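You operate a simulated robot arm through the tools that you are given. There is no shell and no other tool.

The job below is to be done with a simulated robot arm. You get a single attempt, and the scene is never put back.

TASK
Scan the monitor's three listed things in order with the orange scanner, dock it, press SEND.
Fine: the packet is a blue one; move none of them, scan nothing else.

It is judged by the outcome, as a careful person would: the job done as asked, and still so three seconds after it is handed in. It fails if anything else is knocked over, pushed out of place, dropped, spilled or broken.

THE ROBOT
A 6-joint arm with a two-finger gripper, fixed in place. Base frame: the origin is at the foot of the arm, x ahead of it, y to its left, z up; the work surface is at about z = 0.88. Units: m, rad, N and s.
Its first joint turns from -2.897 to 2.897 rad. Payload 3.43 kg.
Tool frame: the origin (TCP) lies between the finger pads and is the grasp point; the fingertips stand 0.02 m ahead of it; z points along the fingers, y is the line along which they close. Largest opening 0.19 m; the body of the gripper starts 0.248 m behind the TCP.
Orientation is that of the tool frame in the base frame, as a unit quaternion [w, x, y, z]. With the fingers straight down and closing along the base's y, the tool's x points along the base's -x, its y along +y and its z along -z.

THE INTERFACE
- The arm moves only by the tool play_rows. Its argument "increments" is one flat list of numbers, 6 for each row, row after row: the shift along the tool's x, y, z in m, then the turn, a rotation vector about the tool's x, y, z in rad. In form: [dx, dy, dz, rx, ry, rz, dx, dy, dz, rx, ry, rz, ...]. A call has 1 to 20 rows; each row shifts and turns the commanded pose from where the row before left it, along the tool's axes as they then stand. "grip" is the gripper command, from -1 (shut) to 1 (fully open), values between in proportion, set as the call begins (left out, the last holds). Rows are played at 5 a second. More than 0.05 m and 0.15 rad between two rows, or a gripper value outside its range, and nothing of the call is played. A pose out of reach is approached as far as the arm can. The call stops where the force on the tool passes 40 N (or 10 N more than at its start, if that is more) or the arm is blocked; 0.2 s more then pass. The fingers move at their own pace (about 0.045 m/s each) and stop on an object; they squeeze with about 40 N. The grip force told is the motor's: it shows also when the fingers shut on nothing. Time passes only in rows, and 0.2 s behind the last, so rows that do not move let the fingers close. It gives the time, the measured TCP pose, the force on the tool (base axes), the opening and the grip force at its end, in the units of the frame above (readings bear some noise), with the torque about the TCP (base axes, N m) and any sound that the robot's microphone picked up.
- Cameras (640 x 400 px; columns grow to the right, rows downward): "scene" is fixed at [0.2196, -0.4922, 1.7433]; the picture's right is [0.78, -0.63, 0.00], its down [-0.39, -0.47, -0.79] and it looks along [0.50, 0.61, -0.61] (base axes); focal length 341 px, centre (320, 200). "wrist" rides on the gripper at [0.07, -0.008, -0.288] in the tool frame; the picture's right is [0.12, 0.99, 0.00], its down [-0.96, 0.12, -0.25] and it looks along [-0.25, 0.03, 0.97] (tool axes); focal length 261 px, centre (320, 200). There is no depth. A picture from a camera that has moved, and an enlarged one, comes with that camera's place and axes in the base frame and with its lens. The place of the scene camera against the robot may be out by one fixed shift of up to 0.012 m in any direction.
- snapshot(camera): a new picture of that camera. The clock stands still meanwhile.
- raise_lower(by): slides the trunk up (or, below 0, down) by that many m; the arm rides with it, the base frame stays. It gives what a move gives, with no picture.
- zoom(camera, box): a new picture of the part [left, top, right, bottom] of that camera's present view, enlarged. The clock stands still meanwhile.
- finish_job(): hands the job in; it is judged then, once.

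Nothing tells you positions but the pictures and the camera data. Unless the task says otherwise, let go and move clear before handing in.

The tools are called after "Request:" as name(argument=value, ...) on one line, values as JSON. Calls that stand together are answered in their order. play_rows: Moves the arm, as the interface text tells. Its arguments: {"type":"object","properties":{"increments":{"type":"array","items":{"type":"number"}},"grip":{"type":"number"}},"required":["increments"]} The other tools are called the same way: raise_lower (by) slides the trunk up or down; snapshot (camera) takes a picture; zoom (camera, box) takes an enlarged picture of a part of a camera's view; finish_job () hands the job in.

At the start:

```text
time_s: 0.0
tcp_pos: [0.6446, 0.2306, 1.2782]
ee_rot: [0.0, 0.0, 1.0, 0.001]
ft_force: [0.5, 0.5, 0.2]
moment: [0.03, 0.02, 0.03]
opening: 0.1901
grasp_force: 0.0
trunk travel left (down, up): [-0.175, 0.065]
```

scene: 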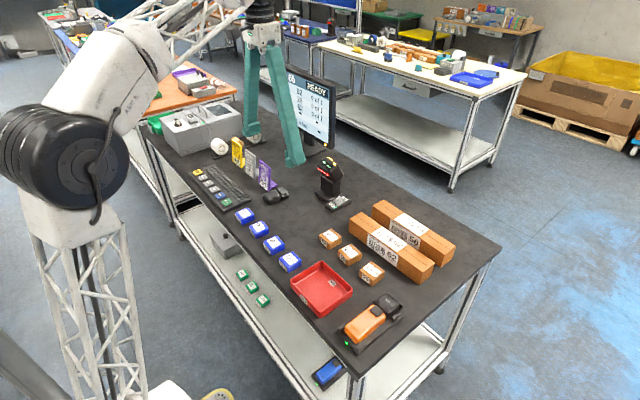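
wrist: 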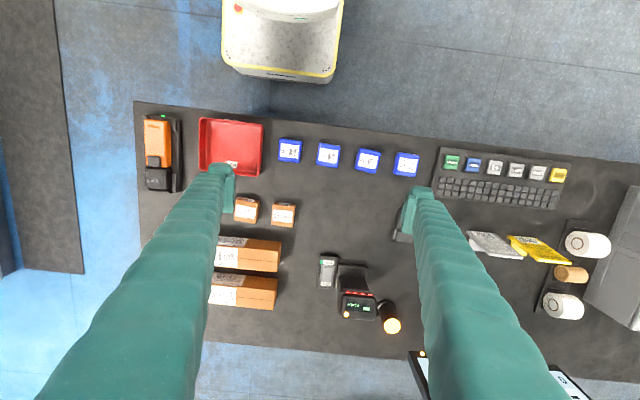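

I see a bench with an orange scanner at its near right end, blue packets, brown packets, long boxes, a keyboard with coloured keys and a monitor. I'll zoom in to read the monitor and the labels first.

Request:
zoom(camera="scene", box=[270, 60, 350, 150])

Request:
zoom(camera="scene", box=[220, 190, 420, 350])

Request:
zoom(camera="scene", box=[160, 100, 300, 220])

Request:
zoom(camera="wrist", box=[130, 90, 290, 210])

Request:
zoom(camera="wrist", box=[260, 120, 440, 240])

Request:
zoom(camera="wrist", box=[430, 130, 630, 330])

```text
4.44 times, centred on (310, 105) of scene
camera zoom: at [0.2196, -0.4922, 1.7433], right [0.78, -0.63, 0.0], down [-0.39, -0.47, -0.79], along [0.5, 0.61, -0.61], focal length 1517 px, centre (364, 622)
```

zoom: 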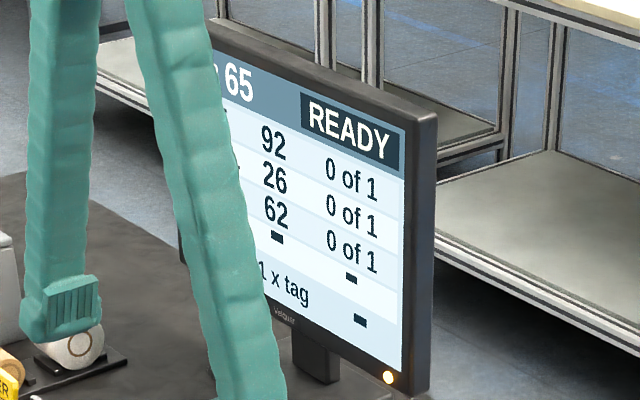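

```text
2.50 times, centred on (320, 270) of scene
camera zoom: at [0.2196, -0.4922, 1.7433], right [0.78, -0.63, 0.0], down [-0.39, -0.47, -0.79], along [0.5, 0.61, -0.61], focal length 853 px, centre (320, 25)
```

zoom: 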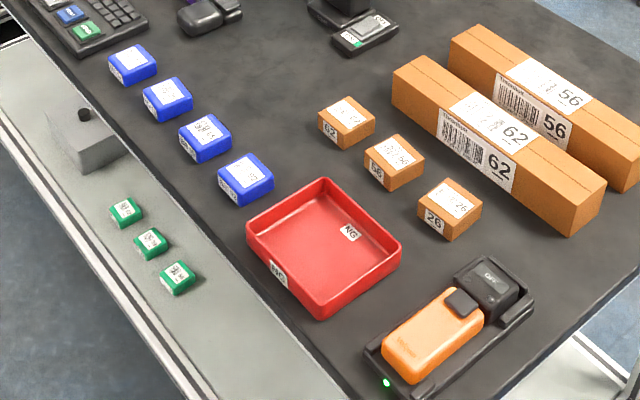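

```text
3.33 times, centred on (230, 160) of scene
camera zoom: at [0.2196, -0.4922, 1.7433], right [0.78, -0.63, 0.0], down [-0.39, -0.47, -0.79], along [0.5, 0.61, -0.61], focal length 1138 px, centre (620, 333)
```

zoom: 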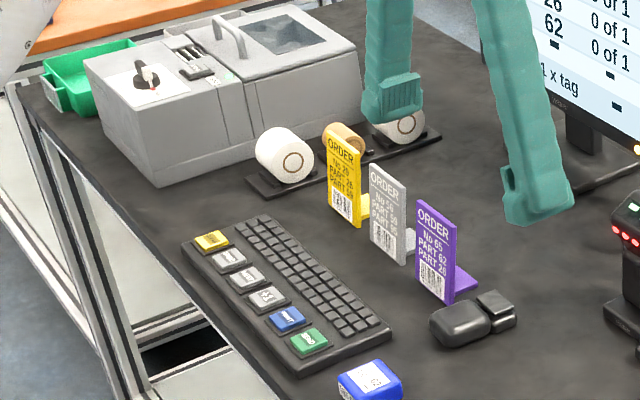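

```text
3.33 times, centred on (210, 150) of wrist
camera zoom: at [0.5741, 0.2218, 1.5661], right [-0.12, 0.99, 0.0], down [0.96, 0.12, 0.25], along [0.25, 0.03, -0.97], focal length 869 px, centre (687, 367)
```

zoom: 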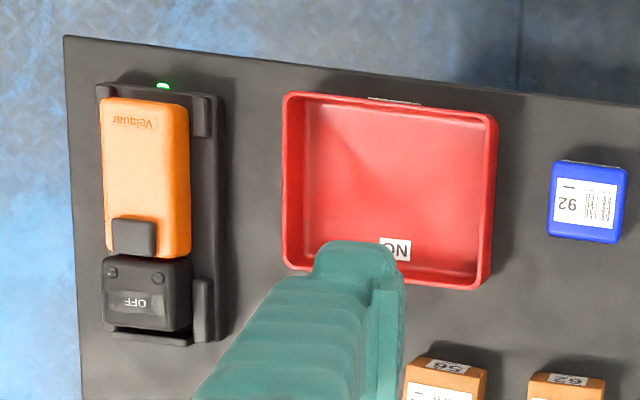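

```text
3.33 times, centred on (350, 180) of wrist
camera zoom: at [0.5741, 0.2218, 1.5661], right [-0.12, 0.99, 0.0], down [0.96, 0.12, 0.25], along [0.25, 0.03, -0.97], focal length 869 px, centre (220, 267)
```

zoom: 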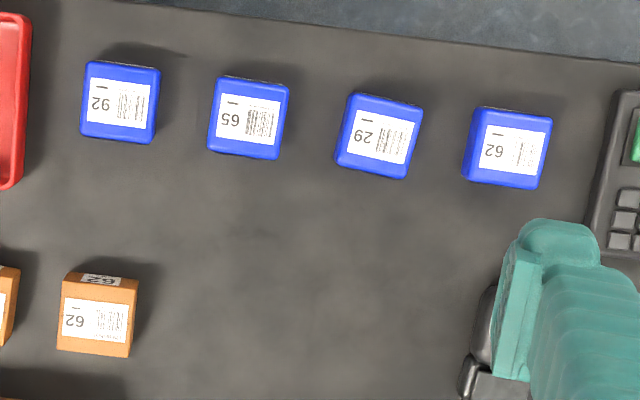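

```text
2.00 times, centred on (530, 230) of wrist
camera zoom: at [0.5741, 0.2218, 1.5661], right [-0.12, 0.99, 0.0], down [0.96, 0.12, 0.25], along [0.25, 0.03, -0.97], focal length 521 px, centre (-100, 140)
```

zoom: 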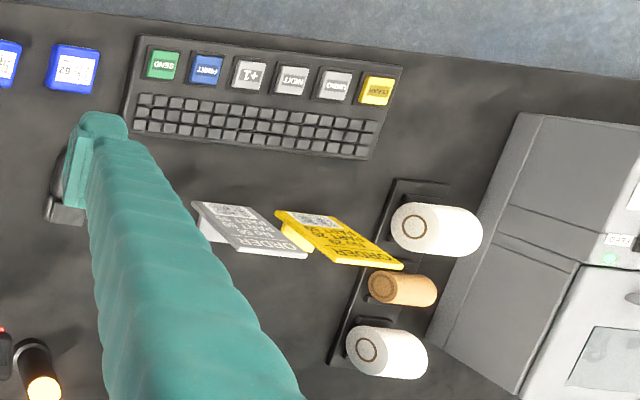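

The monitor lists …92, …26 and …62, but a gripper finger hides the type words to their left. I'll move the arm over toward the scanner (about x 0.65, y −0.16), which clears the monitor and gives a closer look at the dock.

Request:
play_rows(increments=[0, -0.05, 0, 0, 0, 0, 0, -0.05, 0, 0, 0, 0, 0, -0.05, 0, 0, 0, 0, 0, -0.05, 0, 0, 0, 0, 0, -0.05, 0, 0, 0, 0, 0, -0.05, 0, 0, 0, 0, 0, -0.05, 0, 0, 0, 0, 0, -0.04, 0, 0, 0, 0])

Request:
snapshot(camera="scene")

Request:
snapshot(camera="wrist")

Request:
zoom(camera="scene", box=[270, 55, 350, 155])

```text
time_s: 1.8
tcp_pos: [0.6447, -0.159, 1.2775]
ee_rot: [0.0, -0.001, 1.0, 0.0]
ft_force: [0.0, 1.2, 0.1]
moment: [-0.18, 0.04, 0.02]
opening: 0.1899
grasp_force: 0.0
trunk travel left (down, up): [-0.175, 0.065]
```

```text
taken
```

scene: 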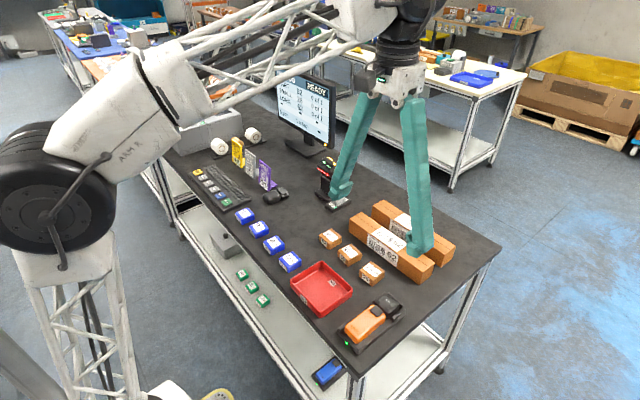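

```text
taken
camera wrist: at [0.5737, -0.168, 1.566], right [-0.12, 0.99, 0.0], down [0.96, 0.12, 0.25], along [0.25, 0.03, -0.97], focal length 261 px, centre (320, 200)
```

wrist: 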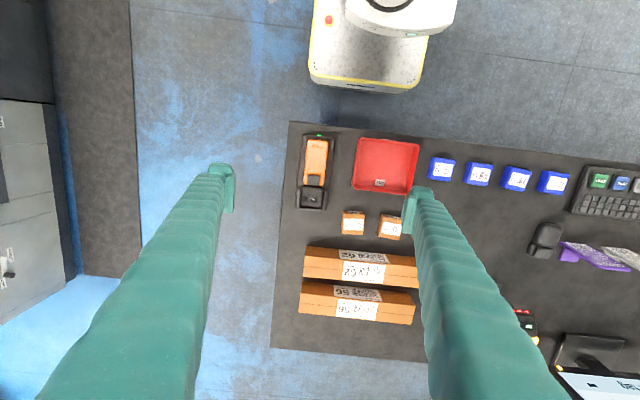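

```text
4.00 times, centred on (310, 105) of scene
camera zoom: at [0.2196, -0.4922, 1.7433], right [0.78, -0.63, 0.0], down [-0.39, -0.47, -0.79], along [0.5, 0.61, -0.61], focal length 1366 px, centre (360, 580)
```

zoom: 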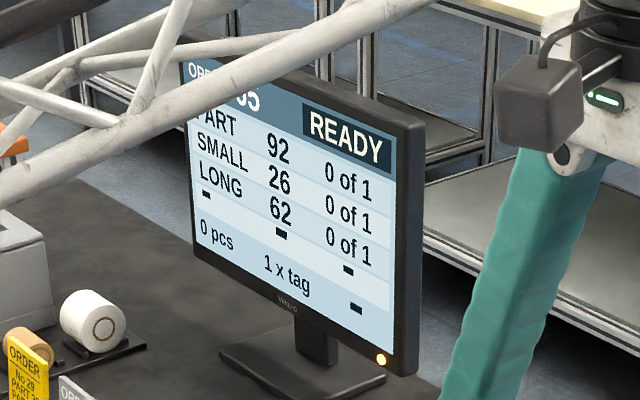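

The list reads PART 92, SMALL 26, LONG 62. Next I'll check which items carry those numbers and take a close look at the scanner and its dock.

Request:
zoom(camera="scene", box=[230, 200, 310, 280])

Request:
zoom(camera="scene", box=[310, 220, 400, 290])

Request:
zoom(camera="scene", box=[330, 280, 420, 360])

Request:
zoom(camera="wrist", box=[280, 120, 370, 220])

Request:
zoom(camera="wrist", box=[290, 200, 440, 330])

Request:
zoom(camera="wrist", box=[420, 140, 640, 280])

Request:
zoom(camera="scene", box=[185, 150, 265, 220])

```text
5.00 times, centred on (270, 240) of scene
camera zoom: at [0.2196, -0.4922, 1.7433], right [0.78, -0.63, 0.0], down [-0.39, -0.47, -0.79], along [0.5, 0.61, -0.61], focal length 1707 px, centre (570, 0)
```

zoom: 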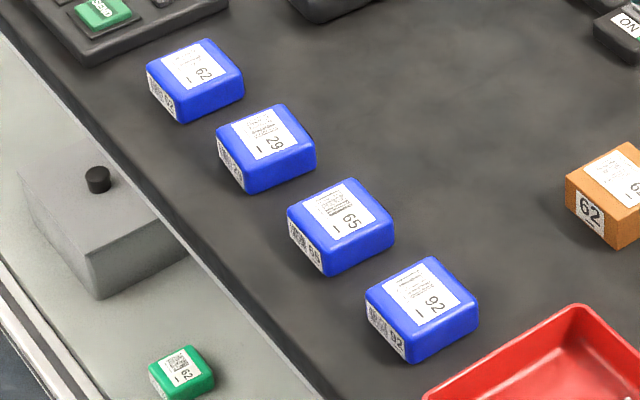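

```text
5.71 times, centred on (355, 255) of scene
camera zoom: at [0.2196, -0.4922, 1.7433], right [0.78, -0.63, 0.0], down [-0.39, -0.47, -0.79], along [0.5, 0.61, -0.61], focal length 1951 px, centre (120, -114)
```

zoom: 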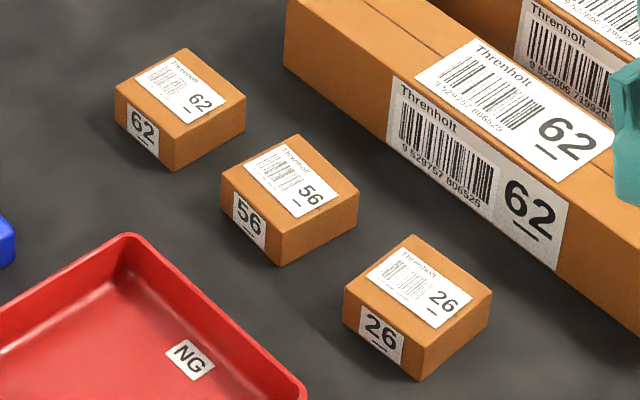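

```text
5.00 times, centred on (375, 320) of scene
camera zoom: at [0.2196, -0.4922, 1.7433], right [0.78, -0.63, 0.0], down [-0.39, -0.47, -0.79], along [0.5, 0.61, -0.61], focal length 1707 px, centre (45, -400)
```

zoom: 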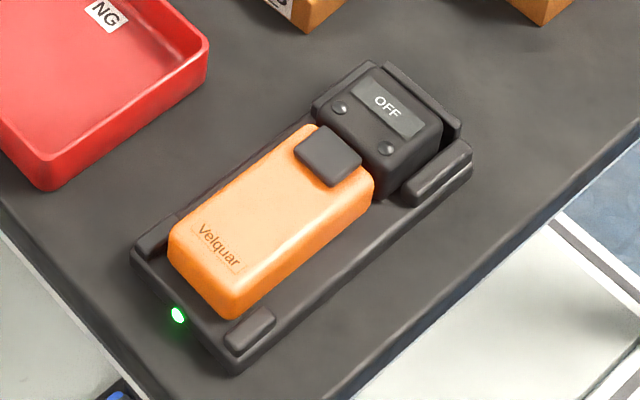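

```text
4.00 times, centred on (325, 170) of wrist
camera zoom: at [0.5737, -0.168, 1.566], right [-0.12, 0.99, 0.0], down [0.96, 0.12, 0.25], along [0.25, 0.03, -0.97], focal length 1043 px, centre (300, 320)
```

zoom: 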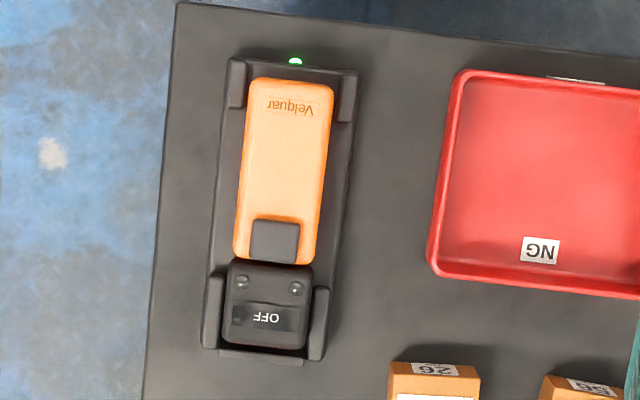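

```text
3.08 times, centred on (365, 265) of wrist
camera zoom: at [0.5737, -0.168, 1.566], right [-0.12, 0.99, 0.0], down [0.96, 0.12, 0.25], along [0.25, 0.03, -0.97], focal length 802 px, centre (182, 0)
```

zoom: 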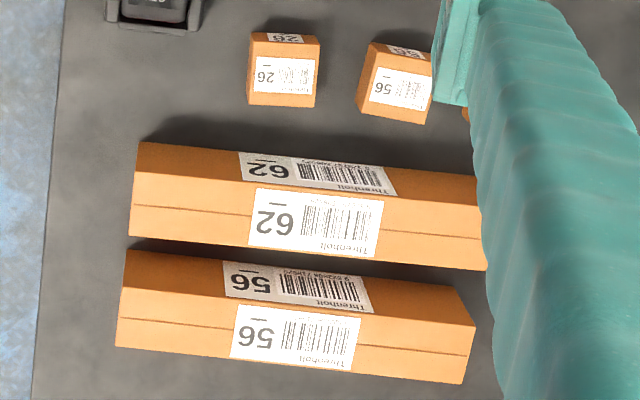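

```text
2.86 times, centred on (530, 210) of wrist
camera zoom: at [0.5737, -0.168, 1.566], right [-0.12, 0.99, 0.0], down [0.96, 0.12, 0.25], along [0.25, 0.03, -0.97], focal length 745 px, centre (-280, 171)
```

zoom: 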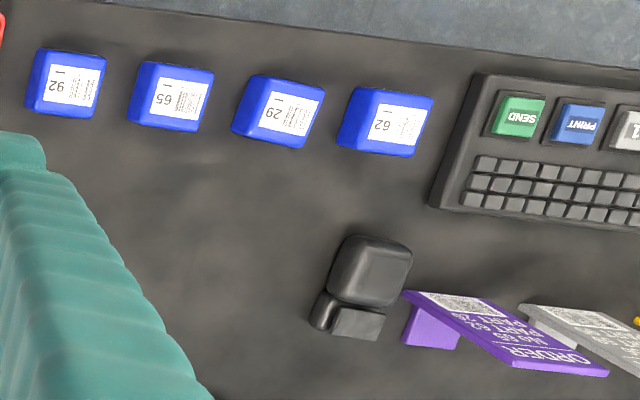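

```text
5.71 times, centred on (225, 185) of scene
camera zoom: at [0.2196, -0.4922, 1.7433], right [0.78, -0.63, 0.0], down [-0.39, -0.47, -0.79], along [0.5, 0.61, -0.61], focal length 1951 px, centre (863, 286)
```

zoom: 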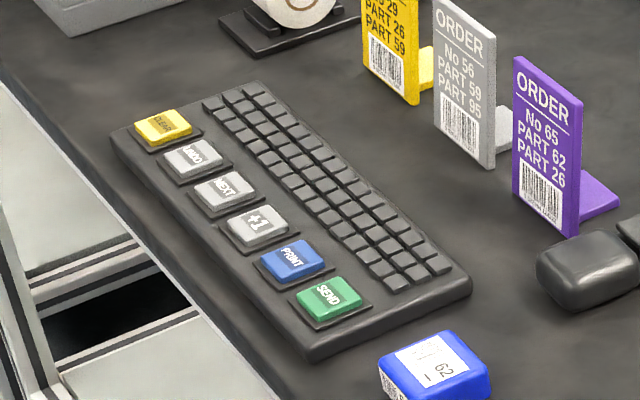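

PART 92 is the blue packet next to the red tray, SMALL 26 is the small carton nearest the dock, and LONG 62 is the nearer long box. I still need to find how the scanner reads and triggers, so I'll look at the other devices and at this one from the side.

Request:
zoom(camera="scene", box=[300, 140, 370, 215])

Request:
zoom(camera="scene", box=[255, 170, 305, 215])

Request:
zoom(camera="scene", box=[300, 340, 360, 400])

Request:
zoom(camera="wrist", box=[500, 290, 640, 400])

```text
5.33 times, centred on (335, 178) of scene
camera zoom: at [0.2196, -0.4922, 1.7433], right [0.78, -0.63, 0.0], down [-0.39, -0.47, -0.79], along [0.5, 0.61, -0.61], focal length 1821 px, centre (240, 320)
```

zoom: 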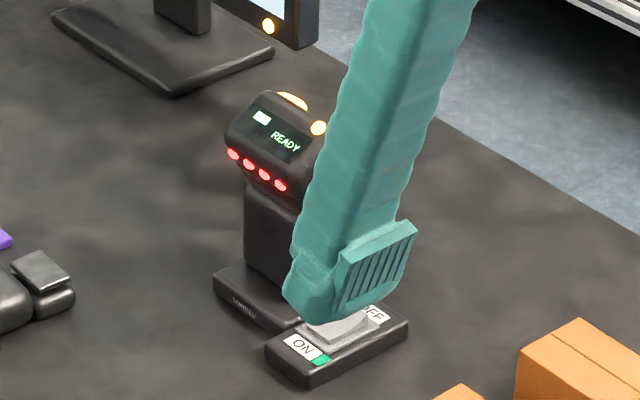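

```text
8.89 times, centred on (280, 192) of scene
camera zoom: at [0.2196, -0.4922, 1.7433], right [0.78, -0.63, 0.0], down [-0.39, -0.47, -0.79], along [0.5, 0.61, -0.61], focal length 3034 px, centre (676, 267)
```

zoom: 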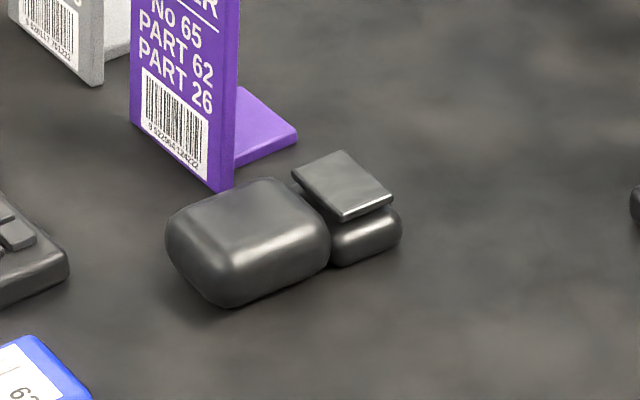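

```text
6.67 times, centred on (330, 370) of scene
camera zoom: at [0.2196, -0.4922, 1.7433], right [0.78, -0.63, 0.0], down [-0.39, -0.47, -0.79], along [0.5, 0.61, -0.61], focal length 2276 px, centre (253, -933)
```

zoom: 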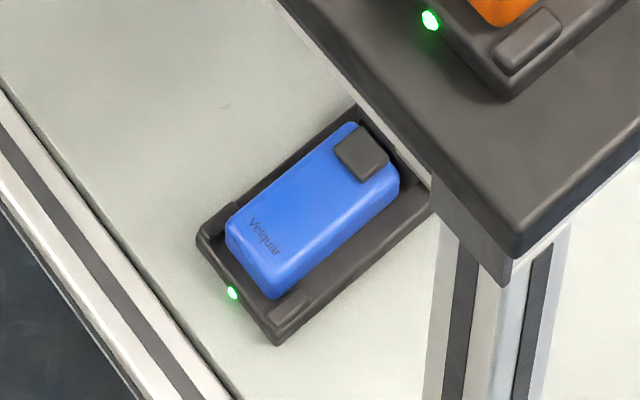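

```text
3.64 times, centred on (570, 345) of wrist
camera zoom: at [0.5737, -0.168, 1.566], right [-0.12, 0.99, 0.0], down [0.96, 0.12, 0.25], along [0.25, 0.03, -0.97], focal length 948 px, centre (-589, -327)
```

zoom: 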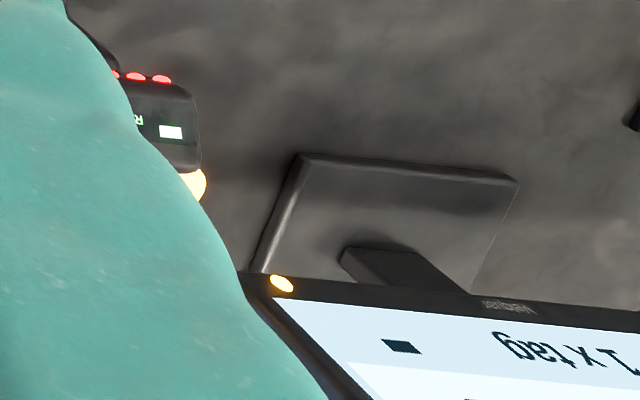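

The standing unit with the red lights is a fixed reader that is switched on, so I'll stay away from it. I'll lower over the orange scanner, at about (0.65, −0.17), turning the wrist 90° as I go so the camera sees its side and front.

Request:
play_rows(increments=[0, 0, 0.02, 0, 0, 0.15, 0, 0, 0.02, 0, 0, 0.15, 0, 0, 0.02, 0, 0, 0.15, 0, 0, 0.02, 0, 0, 0.15, 0, 0, 0.02, 0, 0, 0.15, 0, 0, 0.01, 0, 0, 0.15, 0, 0, 0.01, 0, 0, 0.15, 0, 0, 0.0, 0, 0, 0.15, 0, 0, 0.0, 0, 0, 0.15, 0, 0, 0.0, 0, 0, 0.15, 0, 0, 0, 0, 0, 0.07])

Request:
snapshot(camera="wrist")

```text
time_s: 4.2
tcp_pos: [0.6444, -0.1588, 1.1588]
ee_rot: [0.001, 0.707, 0.707, 0.0]
ft_force: [0.5, -0.1, -0.5]
moment: [0.02, 0.0, 0.01]
opening: 0.1899
grasp_force: 0.1
trunk travel left (down, up): [-0.175, 0.065]
```

```text
taken
camera wrist: at [0.636, -0.0898, 1.4461], right [0.99, 0.12, 0.0], down [0.12, -0.96, 0.25], along [0.03, -0.25, -0.97], focal length 261 px, centre (320, 200)
```

wrist: 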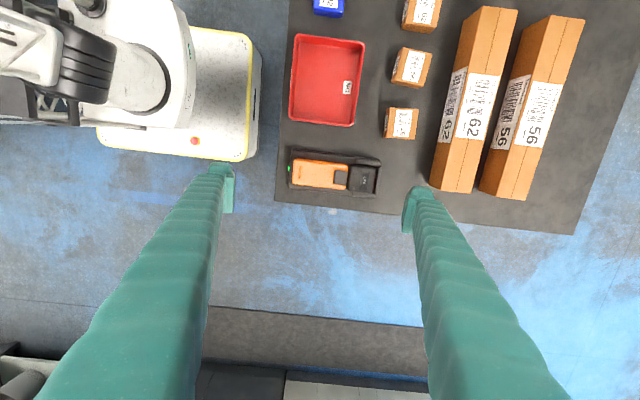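

The wrist turns freely to 90°. I'll go on to 180° so the camera looks back at the front of the scanner head.

Request:
play_rows(increments=[0, 0.03, 0, 0, 0, 0, 0, 0.03, 0, 0, 0, 0, 0, 0.03, 0, 0, 0, 0, 0, 0, 0, 0, 0, 0.15, 0, 0, 0, 0, 0, 0.15, 0, 0, 0, 0, 0, 0.15, 0, 0, 0, 0, 0, 0.15, 0, 0, 0, 0, 0, 0.15, 0, 0, 0, 0, 0, 0.15, 0, 0, 0, 0, 0, 0.15, 0, 0, 0.0, 0, 0, 0.15, 0, 0, 0.0, 0, 0, 0.15, 0, 0, 0.0, 0, 0, 0.15, 0, 0, 0, 0, 0, 0.07])

Request:
snapshot(camera="wrist")

Request:
snapshot(camera="scene")

```text
time_s: 7.2
tcp_pos: [0.7355, -0.1603, 1.1583]
ee_rot: [0.0, 1.0, 0.0, 0.0]
ft_force: [-0.8, -0.1, -1.1]
moment: [0.01, 0.0, -0.01]
opening: 0.19
grasp_force: 0.1
trunk travel left (down, up): [-0.175, 0.065]
```

```text
taken
camera wrist: at [0.8054, -0.1515, 1.4463], right [0.12, -0.99, 0.0], down [-0.96, -0.12, 0.25], along [-0.25, -0.03, -0.97], focal length 261 px, centre (320, 200)
```

wrist: 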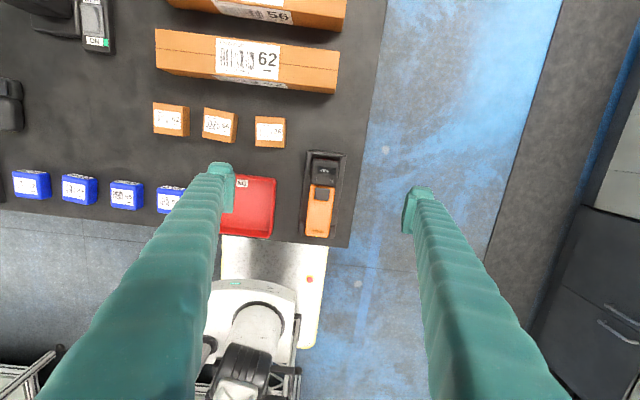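

```text
taken
```

scene: 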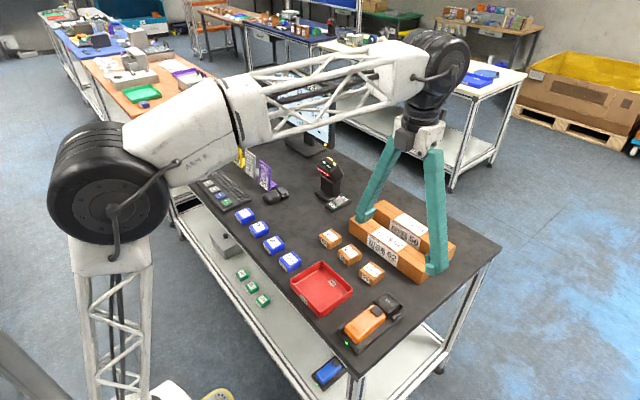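

The wrist reaches the full 180°. I'll zoom in on the scanner's front from this side.

Request:
zoom(camera="wrist", box=[285, 140, 365, 250])

Request:
zoom(camera="wrist", box=[140, 20, 350, 150])

```text
3.64 times, centred on (325, 195) of wrist
camera zoom: at [0.8054, -0.1515, 1.4463], right [0.12, -0.99, 0.0], down [-0.96, -0.12, 0.25], along [-0.25, -0.03, -0.97], focal length 948 px, centre (302, 218)
```

zoom: 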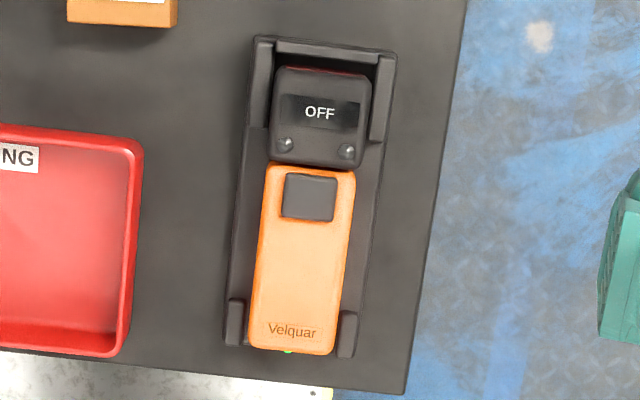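

```text
3.05 times, centred on (245, 85) of wrist
camera zoom: at [0.8054, -0.1515, 1.4463], right [0.12, -0.99, 0.0], down [-0.96, -0.12, 0.25], along [-0.25, -0.03, -0.97], focal length 794 px, centre (549, 550)
```

zoom: 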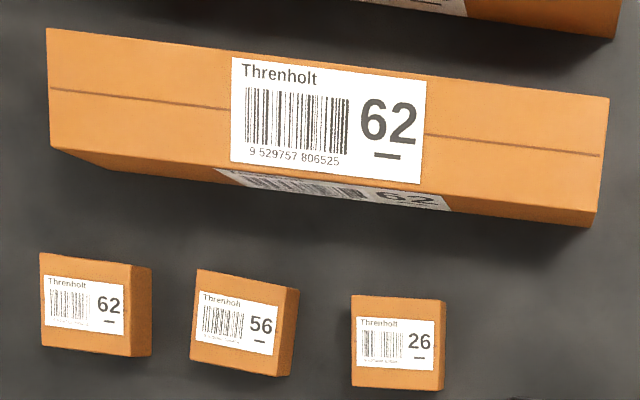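

The red-edged window is at the head's +x end, so the scanner reads forward along its length, and the black square on the orange body looks like a trigger. I'll turn the wrist back to 0°, centre at about (0.66, −0.168) and narrow the fingers to about 0.10 m so they miss the tray.

Request:
play_rows(increments=[-0.038, 0.004, 0, 0, 0, 0, -0.038, 0.004, 0, 0, 0, 0, 0, 0, 0, 0, 0, -0.15, 0, 0, 0, 0, 0, -0.15, 0, 0, 0, 0, 0, -0.15, 0, 0, 0, 0, 0, -0.15, 0, 0, 0, 0, 0, -0.15, 0, 0, 0, 0, 0, -0.15, 0, 0, 0, 0, 0, -0.15, 0, 0, 0.0, 0, 0, -0.15, 0, 0, 0.0, 0, 0, -0.15, 0, 0, 0.0, 0, 0, -0.15, 0, 0, 0, 0, 0, -0.15], grip=0.053)

Request:
play_rows(increments=[0, 0, 0, 0, 0, -0.15, 0, 0, 0, 0, 0, -0.15, 0, 0, 0, 0, 0, -0.15, 0, 0, 0, 0, 0, -0.15, 0, 0, 0, 0, 0, -0.15, 0, 0, 0, 0, 0, -0.15, 0, 0, 0, 0, 0, -0.15, 0, 0, 0.0, 0, 0, -0.15, 0, 0, 0.0, 0, 0, -0.15, 0, 0, 0.0, 0, 0, -0.1416, 0, 0, 0.04, 0, 0, 0, 0, 0, 0.04, 0, 0, 0])

Request:
snapshot(camera="wrist")

Request:
zoom(camera="scene", box=[320, 260, 430, 360])

```text
time_s: 10.0
tcp_pos: [0.6578, -0.169, 1.1576]
ee_rot: [0.0, 0.677, 0.736, 0.0]
ft_force: [0.4, -0.4, 0.5]
moment: [0.01, 0.02, -0.01]
opening: 0.0999
grasp_force: 0.0
trunk travel left (down, up): [-0.175, 0.065]
```

```text
time_s: 12.6
tcp_pos: [0.6573, -0.1672, 1.0788]
ee_rot: [0.0, 0.0, 1.0, 0.0]
ft_force: [-0.5, -0.6, 0.5]
moment: [-0.04, -0.03, 0.01]
opening: 0.1
grasp_force: 0.1
trunk travel left (down, up): [-0.175, 0.065]
```

```text
taken
camera wrist: at [0.5865, -0.1766, 1.3658], right [-0.12, 0.99, 0.0], down [0.96, 0.12, 0.25], along [0.25, 0.03, -0.97], focal length 261 px, centre (320, 200)
```

wrist: 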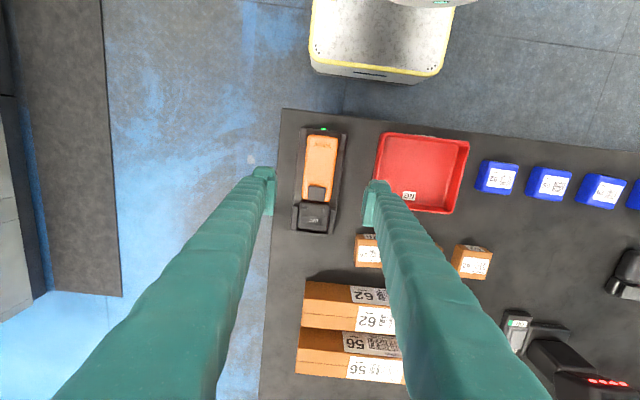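

```text
4.00 times, centred on (375, 310) of scene
camera zoom: at [0.2196, -0.4922, 1.7433], right [0.78, -0.63, 0.0], down [-0.39, -0.47, -0.79], along [0.5, 0.61, -0.61], focal length 1366 px, centre (100, -240)
```

zoom: 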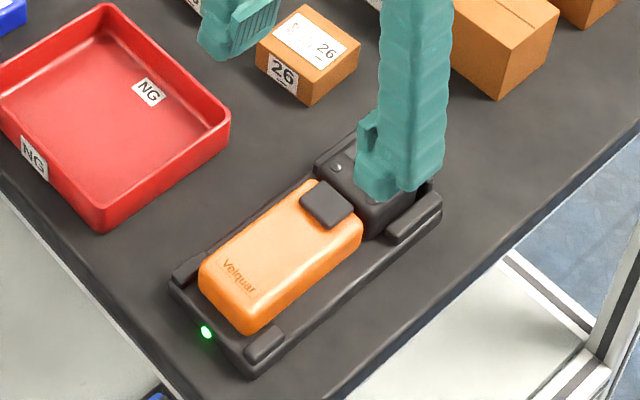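

The fingers straddle the scanner. I'll zoom in to refine the sideways centring before descending.

Request:
zoom(camera="wrist", box=[280, 115, 360, 240])

```text
3.20 times, centred on (320, 178) of wrist
camera zoom: at [0.5865, -0.1766, 1.3658], right [-0.12, 0.99, 0.0], down [0.96, 0.12, 0.25], along [0.25, 0.03, -0.97], focal length 834 px, centre (320, 272)
```

zoom: 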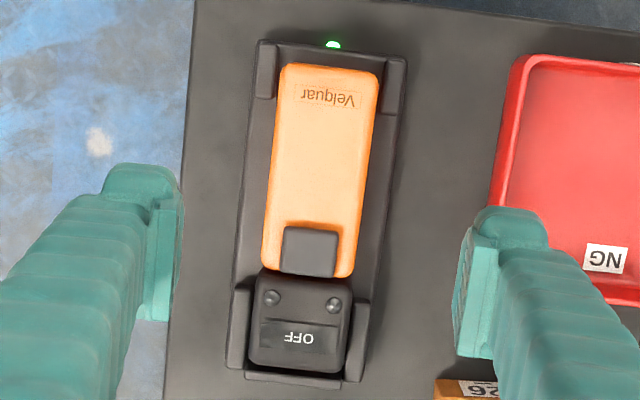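

The scanner's axis lies along x at y ≈ −0.170, with the orange body running from x 0.593 to 0.70. I'll shift 3 mm and come down beside the orange body, watching the force.

Request:
play_rows(increments=[0, -0.003, 0.03, 0, 0, 0, 0, 0, 0.03, 0, 0, 0, 0, 0, 0.03, 0, 0, 0, 0, 0, 0.02, 0, 0, 0, 0, 0, 0.01, 0, 0, 0, 0, 0, 0.01, 0, 0, 0])

Request:
snapshot(camera="wrist")

Request:
zoom(camera="scene", box=[330, 260, 430, 360])

```text
time_s: 14.0
tcp_pos: [0.6585, -0.1711, 0.9497]
ee_rot: [0.0, -0.001, 1.0, 0.001]
ft_force: [0.7, 0.3, 0.4]
moment: [-0.02, -0.04, 0.01]
opening: 0.0997
grasp_force: 0.1
trunk travel left (down, up): [-0.175, 0.065]
```

```text
taken
camera wrist: at [0.587, -0.1796, 1.2369], right [-0.12, 0.99, 0.0], down [0.96, 0.12, 0.25], along [0.25, 0.03, -0.97], focal length 261 px, centre (320, 200)
```

wrist: 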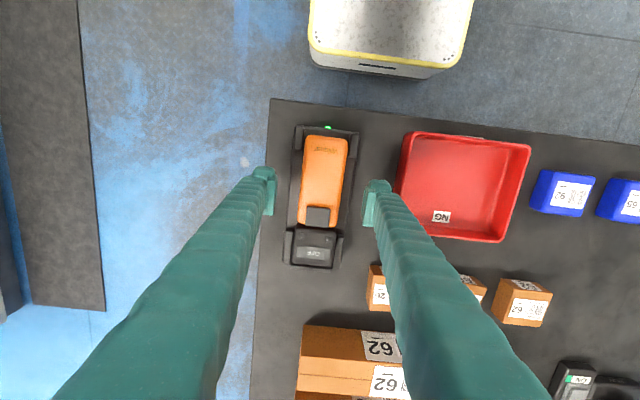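

```text
4.00 times, centred on (380, 310) of scene
camera zoom: at [0.2196, -0.4922, 1.7433], right [0.78, -0.63, 0.0], down [-0.39, -0.47, -0.79], along [0.5, 0.61, -0.61], focal length 1366 px, centre (80, -240)
```

zoom: 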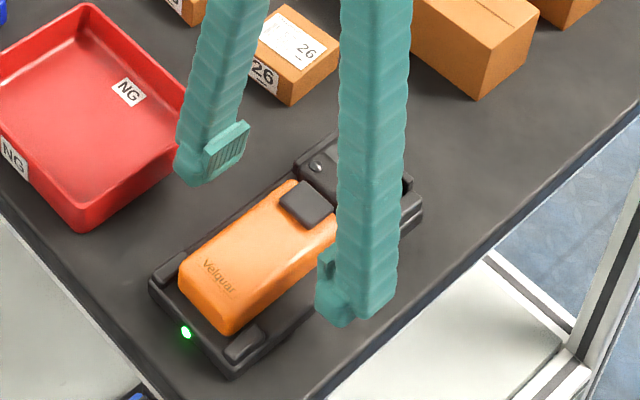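

The fingers are clear of the tray and posts. I'll go down another 25 mm, so the tips sit just above the dock plate, and close gently on the orange body.

Request:
play_rows(increments=[0, 0.001, 0.01, 0, 0, 0, 0, 0, 0.008, 0, 0, 0, 0, 0, 0.007, 0, 0, 0])

Request:
play_rows(increments=[0, 0, 0, 0, 0, 0, 0, 0, 0, 0, 0, 0], grip=-0.28)

Request:
zoom(camera="scene", box=[330, 270, 420, 350])

Request:
zoom(camera="wrist", box=[250, 110, 400, 280])

```text
time_s: 14.8
tcp_pos: [0.6572, -0.1703, 0.9241]
ee_rot: [0.0, -0.001, 1.0, 0.0]
ft_force: [-0.5, 1.3, -0.1]
moment: [-0.02, -0.02, 0.0]
opening: 0.0999
grasp_force: 0.1
trunk travel left (down, up): [-0.175, 0.065]
```

```text
time_s: 15.4
tcp_pos: [0.658, -0.1698, 0.9238]
ee_rot: [0.0, -0.001, 1.0, 0.0]
ft_force: [0.3, -1.2, 0.4]
moment: [-0.01, 0.01, -0.03]
opening: 0.0682
grasp_force: 0.0
trunk travel left (down, up): [-0.175, 0.065]
```

```text
5.00 times, centred on (375, 310) of scene
camera zoom: at [0.2196, -0.4922, 1.7433], right [0.78, -0.63, 0.0], down [-0.39, -0.47, -0.79], along [0.5, 0.61, -0.61], focal length 1707 px, centre (45, -350)
```

zoom: 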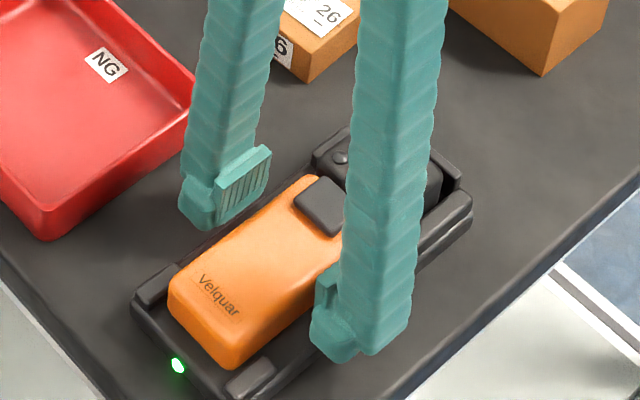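

```text
2.35 times, centred on (325, 195) of wrist
camera zoom: at [0.5879, -0.1786, 1.2114], right [-0.12, 0.99, 0.0], down [0.96, 0.12, 0.25], along [0.25, 0.03, -0.97], focal length 613 px, centre (308, 212)
```

zoom: 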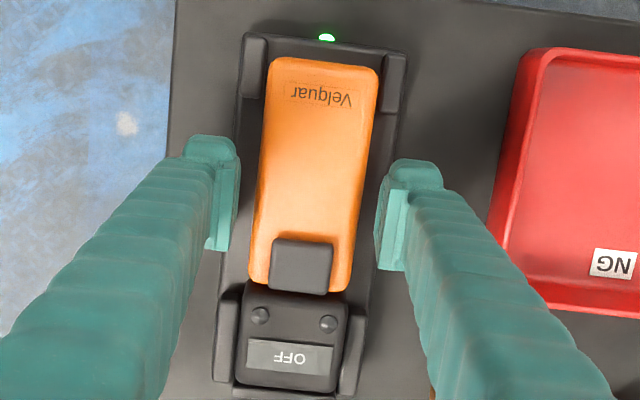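

The fingers are over the plate and centred. Closing on the body now.

Request:
play_rows(increments=[0, 0, 0, 0, 0, 0, 0, 0, 0, 0, 0, 0, 0, 0, 0, 0, 0, 0], grip=-1)

Request:
zoom(camera="wrist", box=[250, 110, 400, 280])

```text
time_s: 16.2
tcp_pos: [0.6584, -0.1699, 0.9236]
ee_rot: [0.0, -0.001, 1.0, 0.0]
ft_force: [0.6, -0.4, 0.1]
moment: [0.06, 0.0, -0.04]
opening: 0.0509
grasp_force: 40.0
trunk travel left (down, up): [-0.175, 0.065]
```

```text
2.35 times, centred on (325, 195) of wrist
camera zoom: at [0.5879, -0.1786, 1.2114], right [-0.12, 0.99, 0.0], down [0.96, 0.12, 0.25], along [0.25, 0.03, -0.97], focal length 613 px, centre (308, 212)
```

zoom: 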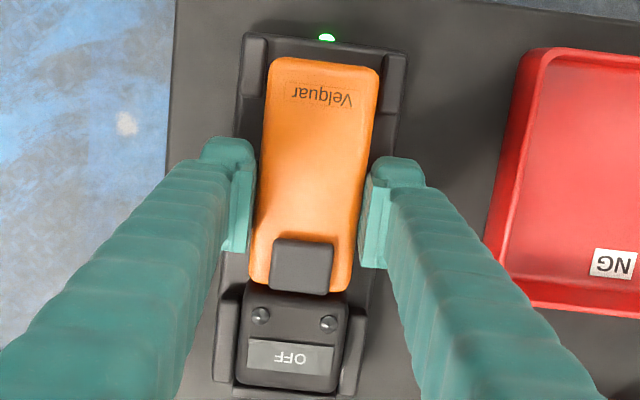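

It's firmly gripped at 0.051 m, with the docking pose at about (0.658, −0.170, 0.924). I'll lift straight up and check the display.

Request:
play_rows(increments=[0, 0, -0.01, 0, 0, 0, 0, 0, -0.02, 0, 0, 0, 0, 0, -0.04, 0, 0, 0, 0, 0, -0.05, 0, 0, 0, 0, 0, -0.04, 0, 0, 0, 0, 0, -0.04, 0, 0, 0])

Request:
snapshot(camera="wrist")

Request:
zoom(camera="wrist", box=[250, 110, 400, 280])

Request:
snapshot(camera="scene")

Request:
zoom(camera="scene", box=[320, 180, 440, 340])

```text
time_s: 17.6
tcp_pos: [0.6564, -0.167, 1.1248]
ee_rot: [-0.001, -0.002, 1.0, -0.001]
ft_force: [0.4, 0.0, -1.8]
moment: [0.03, 0.12, 0.03]
opening: 0.0507
grasp_force: 39.8
trunk travel left (down, up): [-0.175, 0.065]
```

```text
taken
camera wrist: at [0.5873, -0.1766, 1.4118], right [-0.12, 0.99, 0.0], down [0.96, 0.12, 0.25], along [0.24, 0.03, -0.97], focal length 261 px, centre (320, 200)
```

wrist: 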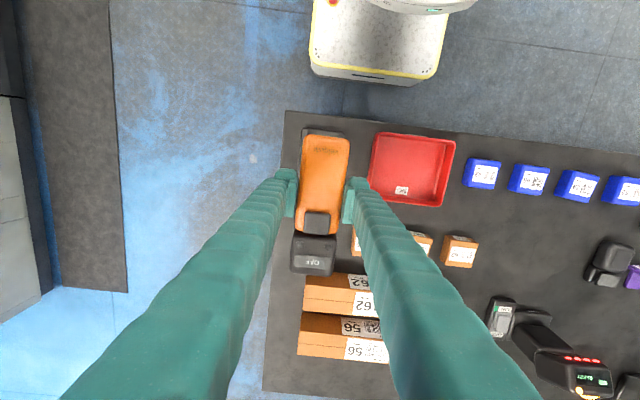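

```text
2.35 times, centred on (325, 195) of wrist
camera zoom: at [0.5873, -0.1766, 1.4118], right [-0.12, 0.99, 0.0], down [0.96, 0.12, 0.25], along [0.24, 0.03, -0.97], focal length 613 px, centre (308, 212)
```

zoom: 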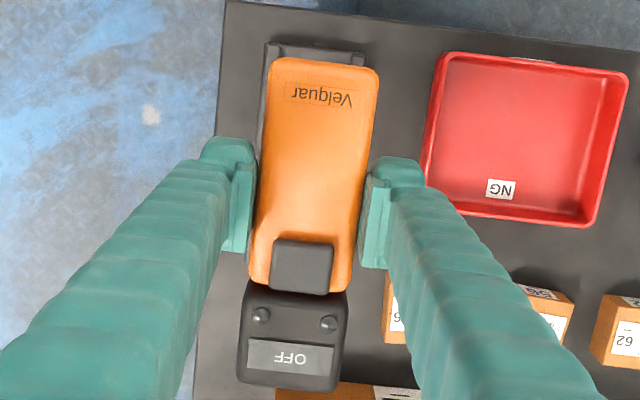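

```text
taken
```

scene: 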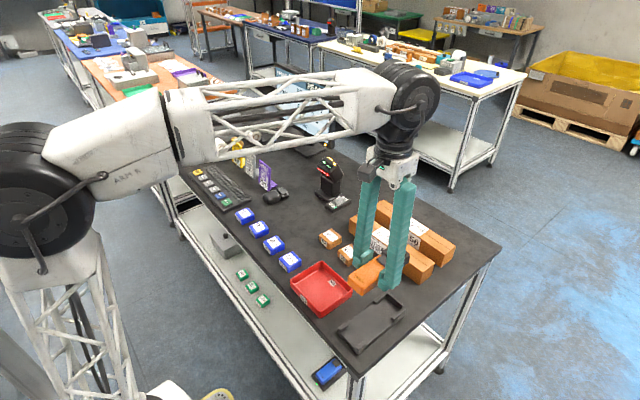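

```text
2.50 times, centred on (380, 260) of scene
camera zoom: at [0.2196, -0.4922, 1.7433], right [0.78, -0.63, 0.0], down [-0.39, -0.47, -0.79], along [0.5, 0.61, -0.61], focal length 853 px, centre (170, 50)
```

zoom: 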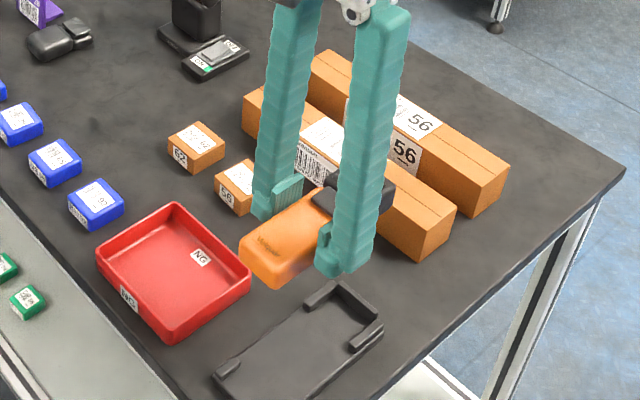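

The display still says OFF now that it's out of the dock. I'll raise it and yaw about 135° so its front window faces the scene camera and I can inspect it.

Request:
play_rows(increments=[0.03, 0, -0.04, 0, 0, 0, 0.03, 0, -0.04, 0, 0, 0, 0.03, 0, -0.04, 0, 0, 0, 0, 0, -0.03, 0, 0, 0.15, 0, 0, -0.03, 0, 0, 0.15, 0, 0, -0.03, 0, 0, 0.15, 0, 0, 0, 0, 0, 0.15, 0, 0, 0, 0, 0, 0.15, 0, 0, 0, 0, 0, 0.15, 0, 0, 0, 0, 0, 0.15, 0, 0, 0, 0, 0, 0.15, 0, 0, 0, 0, 0, 0.15, 0, 0, 0, 0, 0, 0.15, 0, 0, 0, 0, 0, 0.15, 0, 0, 0, 0, 0, 0.15, 0, 0, 0, 0, 0, 0.15, 0, 0, 0, 0, 0, 0.15, 0, 0, 0, 0, 0, 0.15, 0, 0, 0, 0, 0, 0.106])

Request:
snapshot(camera="scene")

Request:
snapshot(camera="wrist")

```text
time_s: 21.6
tcp_pos: [0.5693, -0.1705, 1.3325]
ee_rot: [0.0, 0.924, 0.383, -0.001]
ft_force: [0.4, 0.7, -1.4]
moment: [0.06, -0.02, -0.01]
opening: 0.0507
grasp_force: 39.9
trunk travel left (down, up): [-0.175, 0.065]
```

```text
taken
```

scene: 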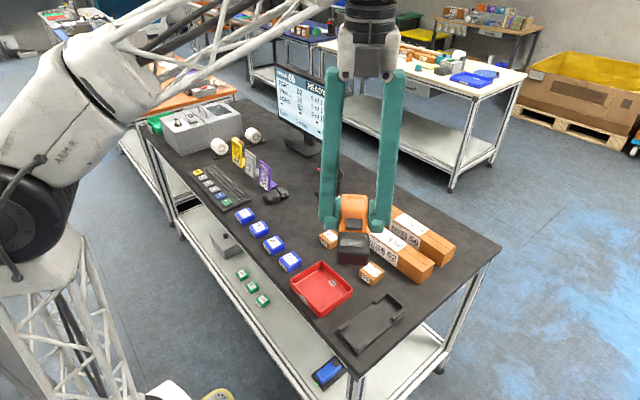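

```text
taken
camera wrist: at [0.6123, -0.1148, 1.6212], right [0.79, -0.62, 0.0], down [-0.6, -0.76, 0.25], along [-0.15, -0.19, -0.97], focal length 261 px, centre (320, 200)
```

wrist: 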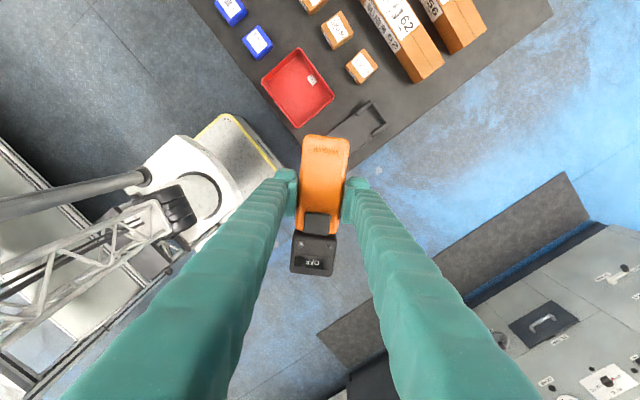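

Request:
zoom(camera="scene", box=[310, 180, 400, 275])

Request:
zoom(camera="wrist", box=[270, 120, 370, 290])

Request:
zoom(camera="scene", box=[310, 280, 420, 360])

Request:
zoom(camera="scene", box=[270, 55, 350, 155])

```text
4.21 times, centred on (355, 228) of scene
camera zoom: at [0.2196, -0.4922, 1.7433], right [0.78, -0.63, 0.0], down [-0.39, -0.47, -0.79], along [0.5, 0.61, -0.61], focal length 1437 px, centre (173, 84)
```

zoom: 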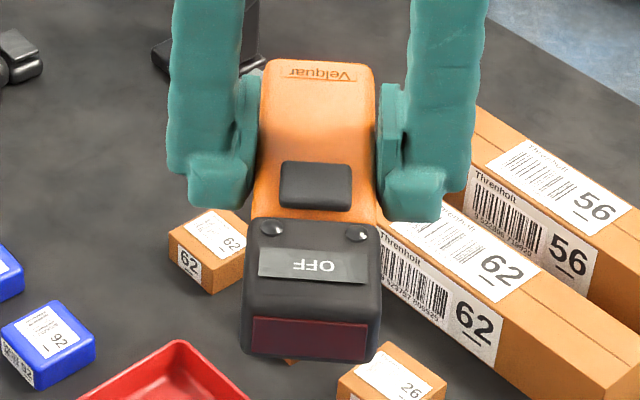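

```text
2.35 times, centred on (320, 205) of wrist
camera zoom: at [0.6123, -0.1148, 1.6212], right [0.79, -0.62, 0.0], down [-0.6, -0.76, 0.25], along [-0.15, -0.19, -0.97], focal length 613 px, centre (320, 188)
```

zoom: 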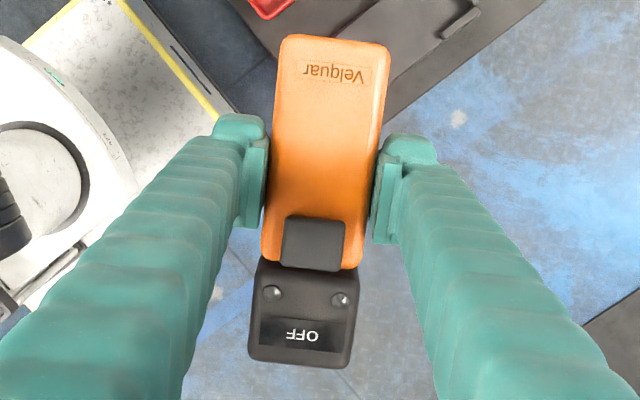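

```text
5.00 times, centred on (365, 320) of scene
camera zoom: at [0.2196, -0.4922, 1.7433], right [0.78, -0.63, 0.0], down [-0.39, -0.47, -0.79], along [0.5, 0.61, -0.61], focal length 1707 px, centre (95, -400)
```

zoom: 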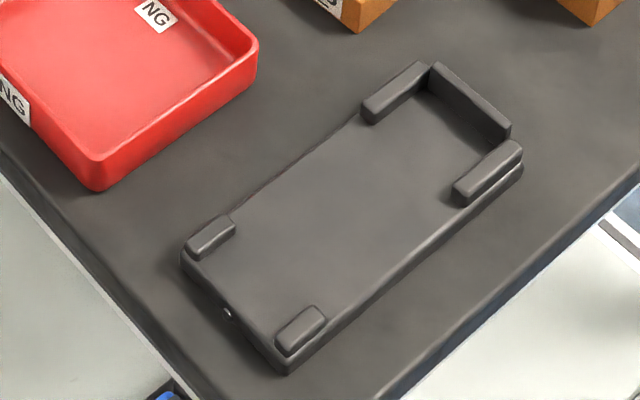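

```text
4.00 times, centred on (310, 105) of scene
camera zoom: at [0.2196, -0.4922, 1.7433], right [0.78, -0.63, 0.0], down [-0.39, -0.47, -0.79], along [0.5, 0.61, -0.61], focal length 1366 px, centre (360, 580)
```

zoom: 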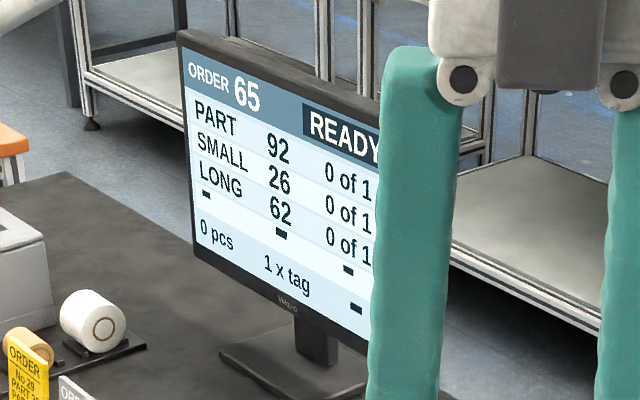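

The read window is on the head's front face, the dock is a flat cradle, and the black pad on top is the only control. Since the display says OFF, the likely route is to press that pad with the scanner supported in the dock, so I'll retrace my path and re-dock it.

Request:
play_rows(increments=[0, 0, 0, 0, 0, -0.15, 0, 0, 0, 0, 0, -0.15, 0, 0, 0, 0, 0, -0.15, 0, 0, 0, 0, 0, -0.15, 0, 0, 0, 0, 0, -0.15, 0, 0, 0, 0, 0, -0.15, 0, 0, 0, 0, 0, -0.15, 0, 0, 0, 0, 0, -0.15, 0, 0, 0, 0, 0, -0.15, 0, 0, 0, 0, 0, -0.15, 0, 0, 0, 0, 0, -0.15, 0, 0, 0, 0, 0, -0.15, 0, 0, 0, 0, 0, -0.15, 0, 0, 0.03, 0, 0, -0.15, 0, 0, 0.03, 0, 0, -0.15, 0, 0, 0.03, 0, 0, -0.106, -0.03, 0, 0.04, 0, 0, 0, -0.03, 0, 0.04, 0, 0, 0, -0.03, 0, 0.04, 0, 0, 0, 0, 0, 0.04, 0, 0, 0])

Request:
zoom(camera="wrist", box=[250, 110, 400, 280])

Request:
zoom(camera="scene", box=[320, 220, 440, 360])

```text
time_s: 25.8
tcp_pos: [0.6581, -0.1673, 1.0821]
ee_rot: [0.0, -0.001, 1.0, 0.0]
ft_force: [0.0, 0.9, -2.8]
moment: [0.0, 0.02, -0.01]
opening: 0.0508
grasp_force: 39.8
trunk travel left (down, up): [-0.175, 0.065]
```

```text
2.35 times, centred on (325, 195) of wrist
camera zoom: at [0.5878, -0.1772, 1.3707], right [-0.12, 0.99, 0.0], down [0.96, 0.12, 0.25], along [0.25, 0.03, -0.97], focal length 613 px, centre (308, 212)
```

zoom: 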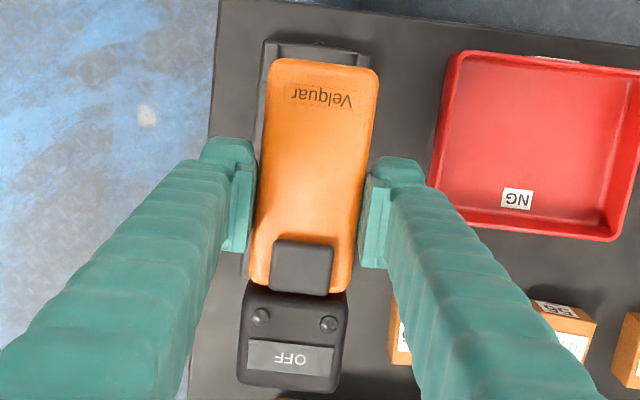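

```text
2.86 times, centred on (380, 290) of scene
camera zoom: at [0.2196, -0.4922, 1.7433], right [0.78, -0.63, 0.0], down [-0.39, -0.47, -0.79], along [0.5, 0.61, -0.61], focal length 975 px, centre (149, -57)
```

zoom: 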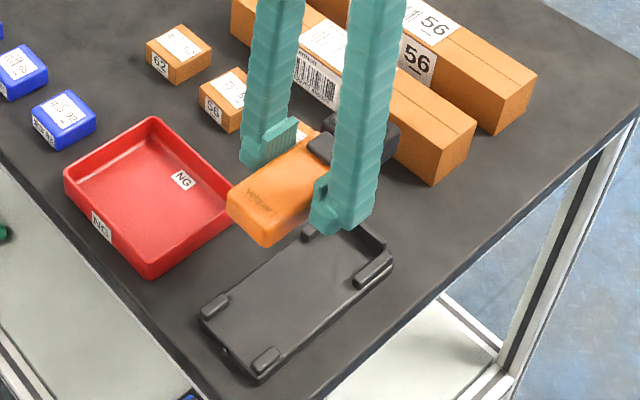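

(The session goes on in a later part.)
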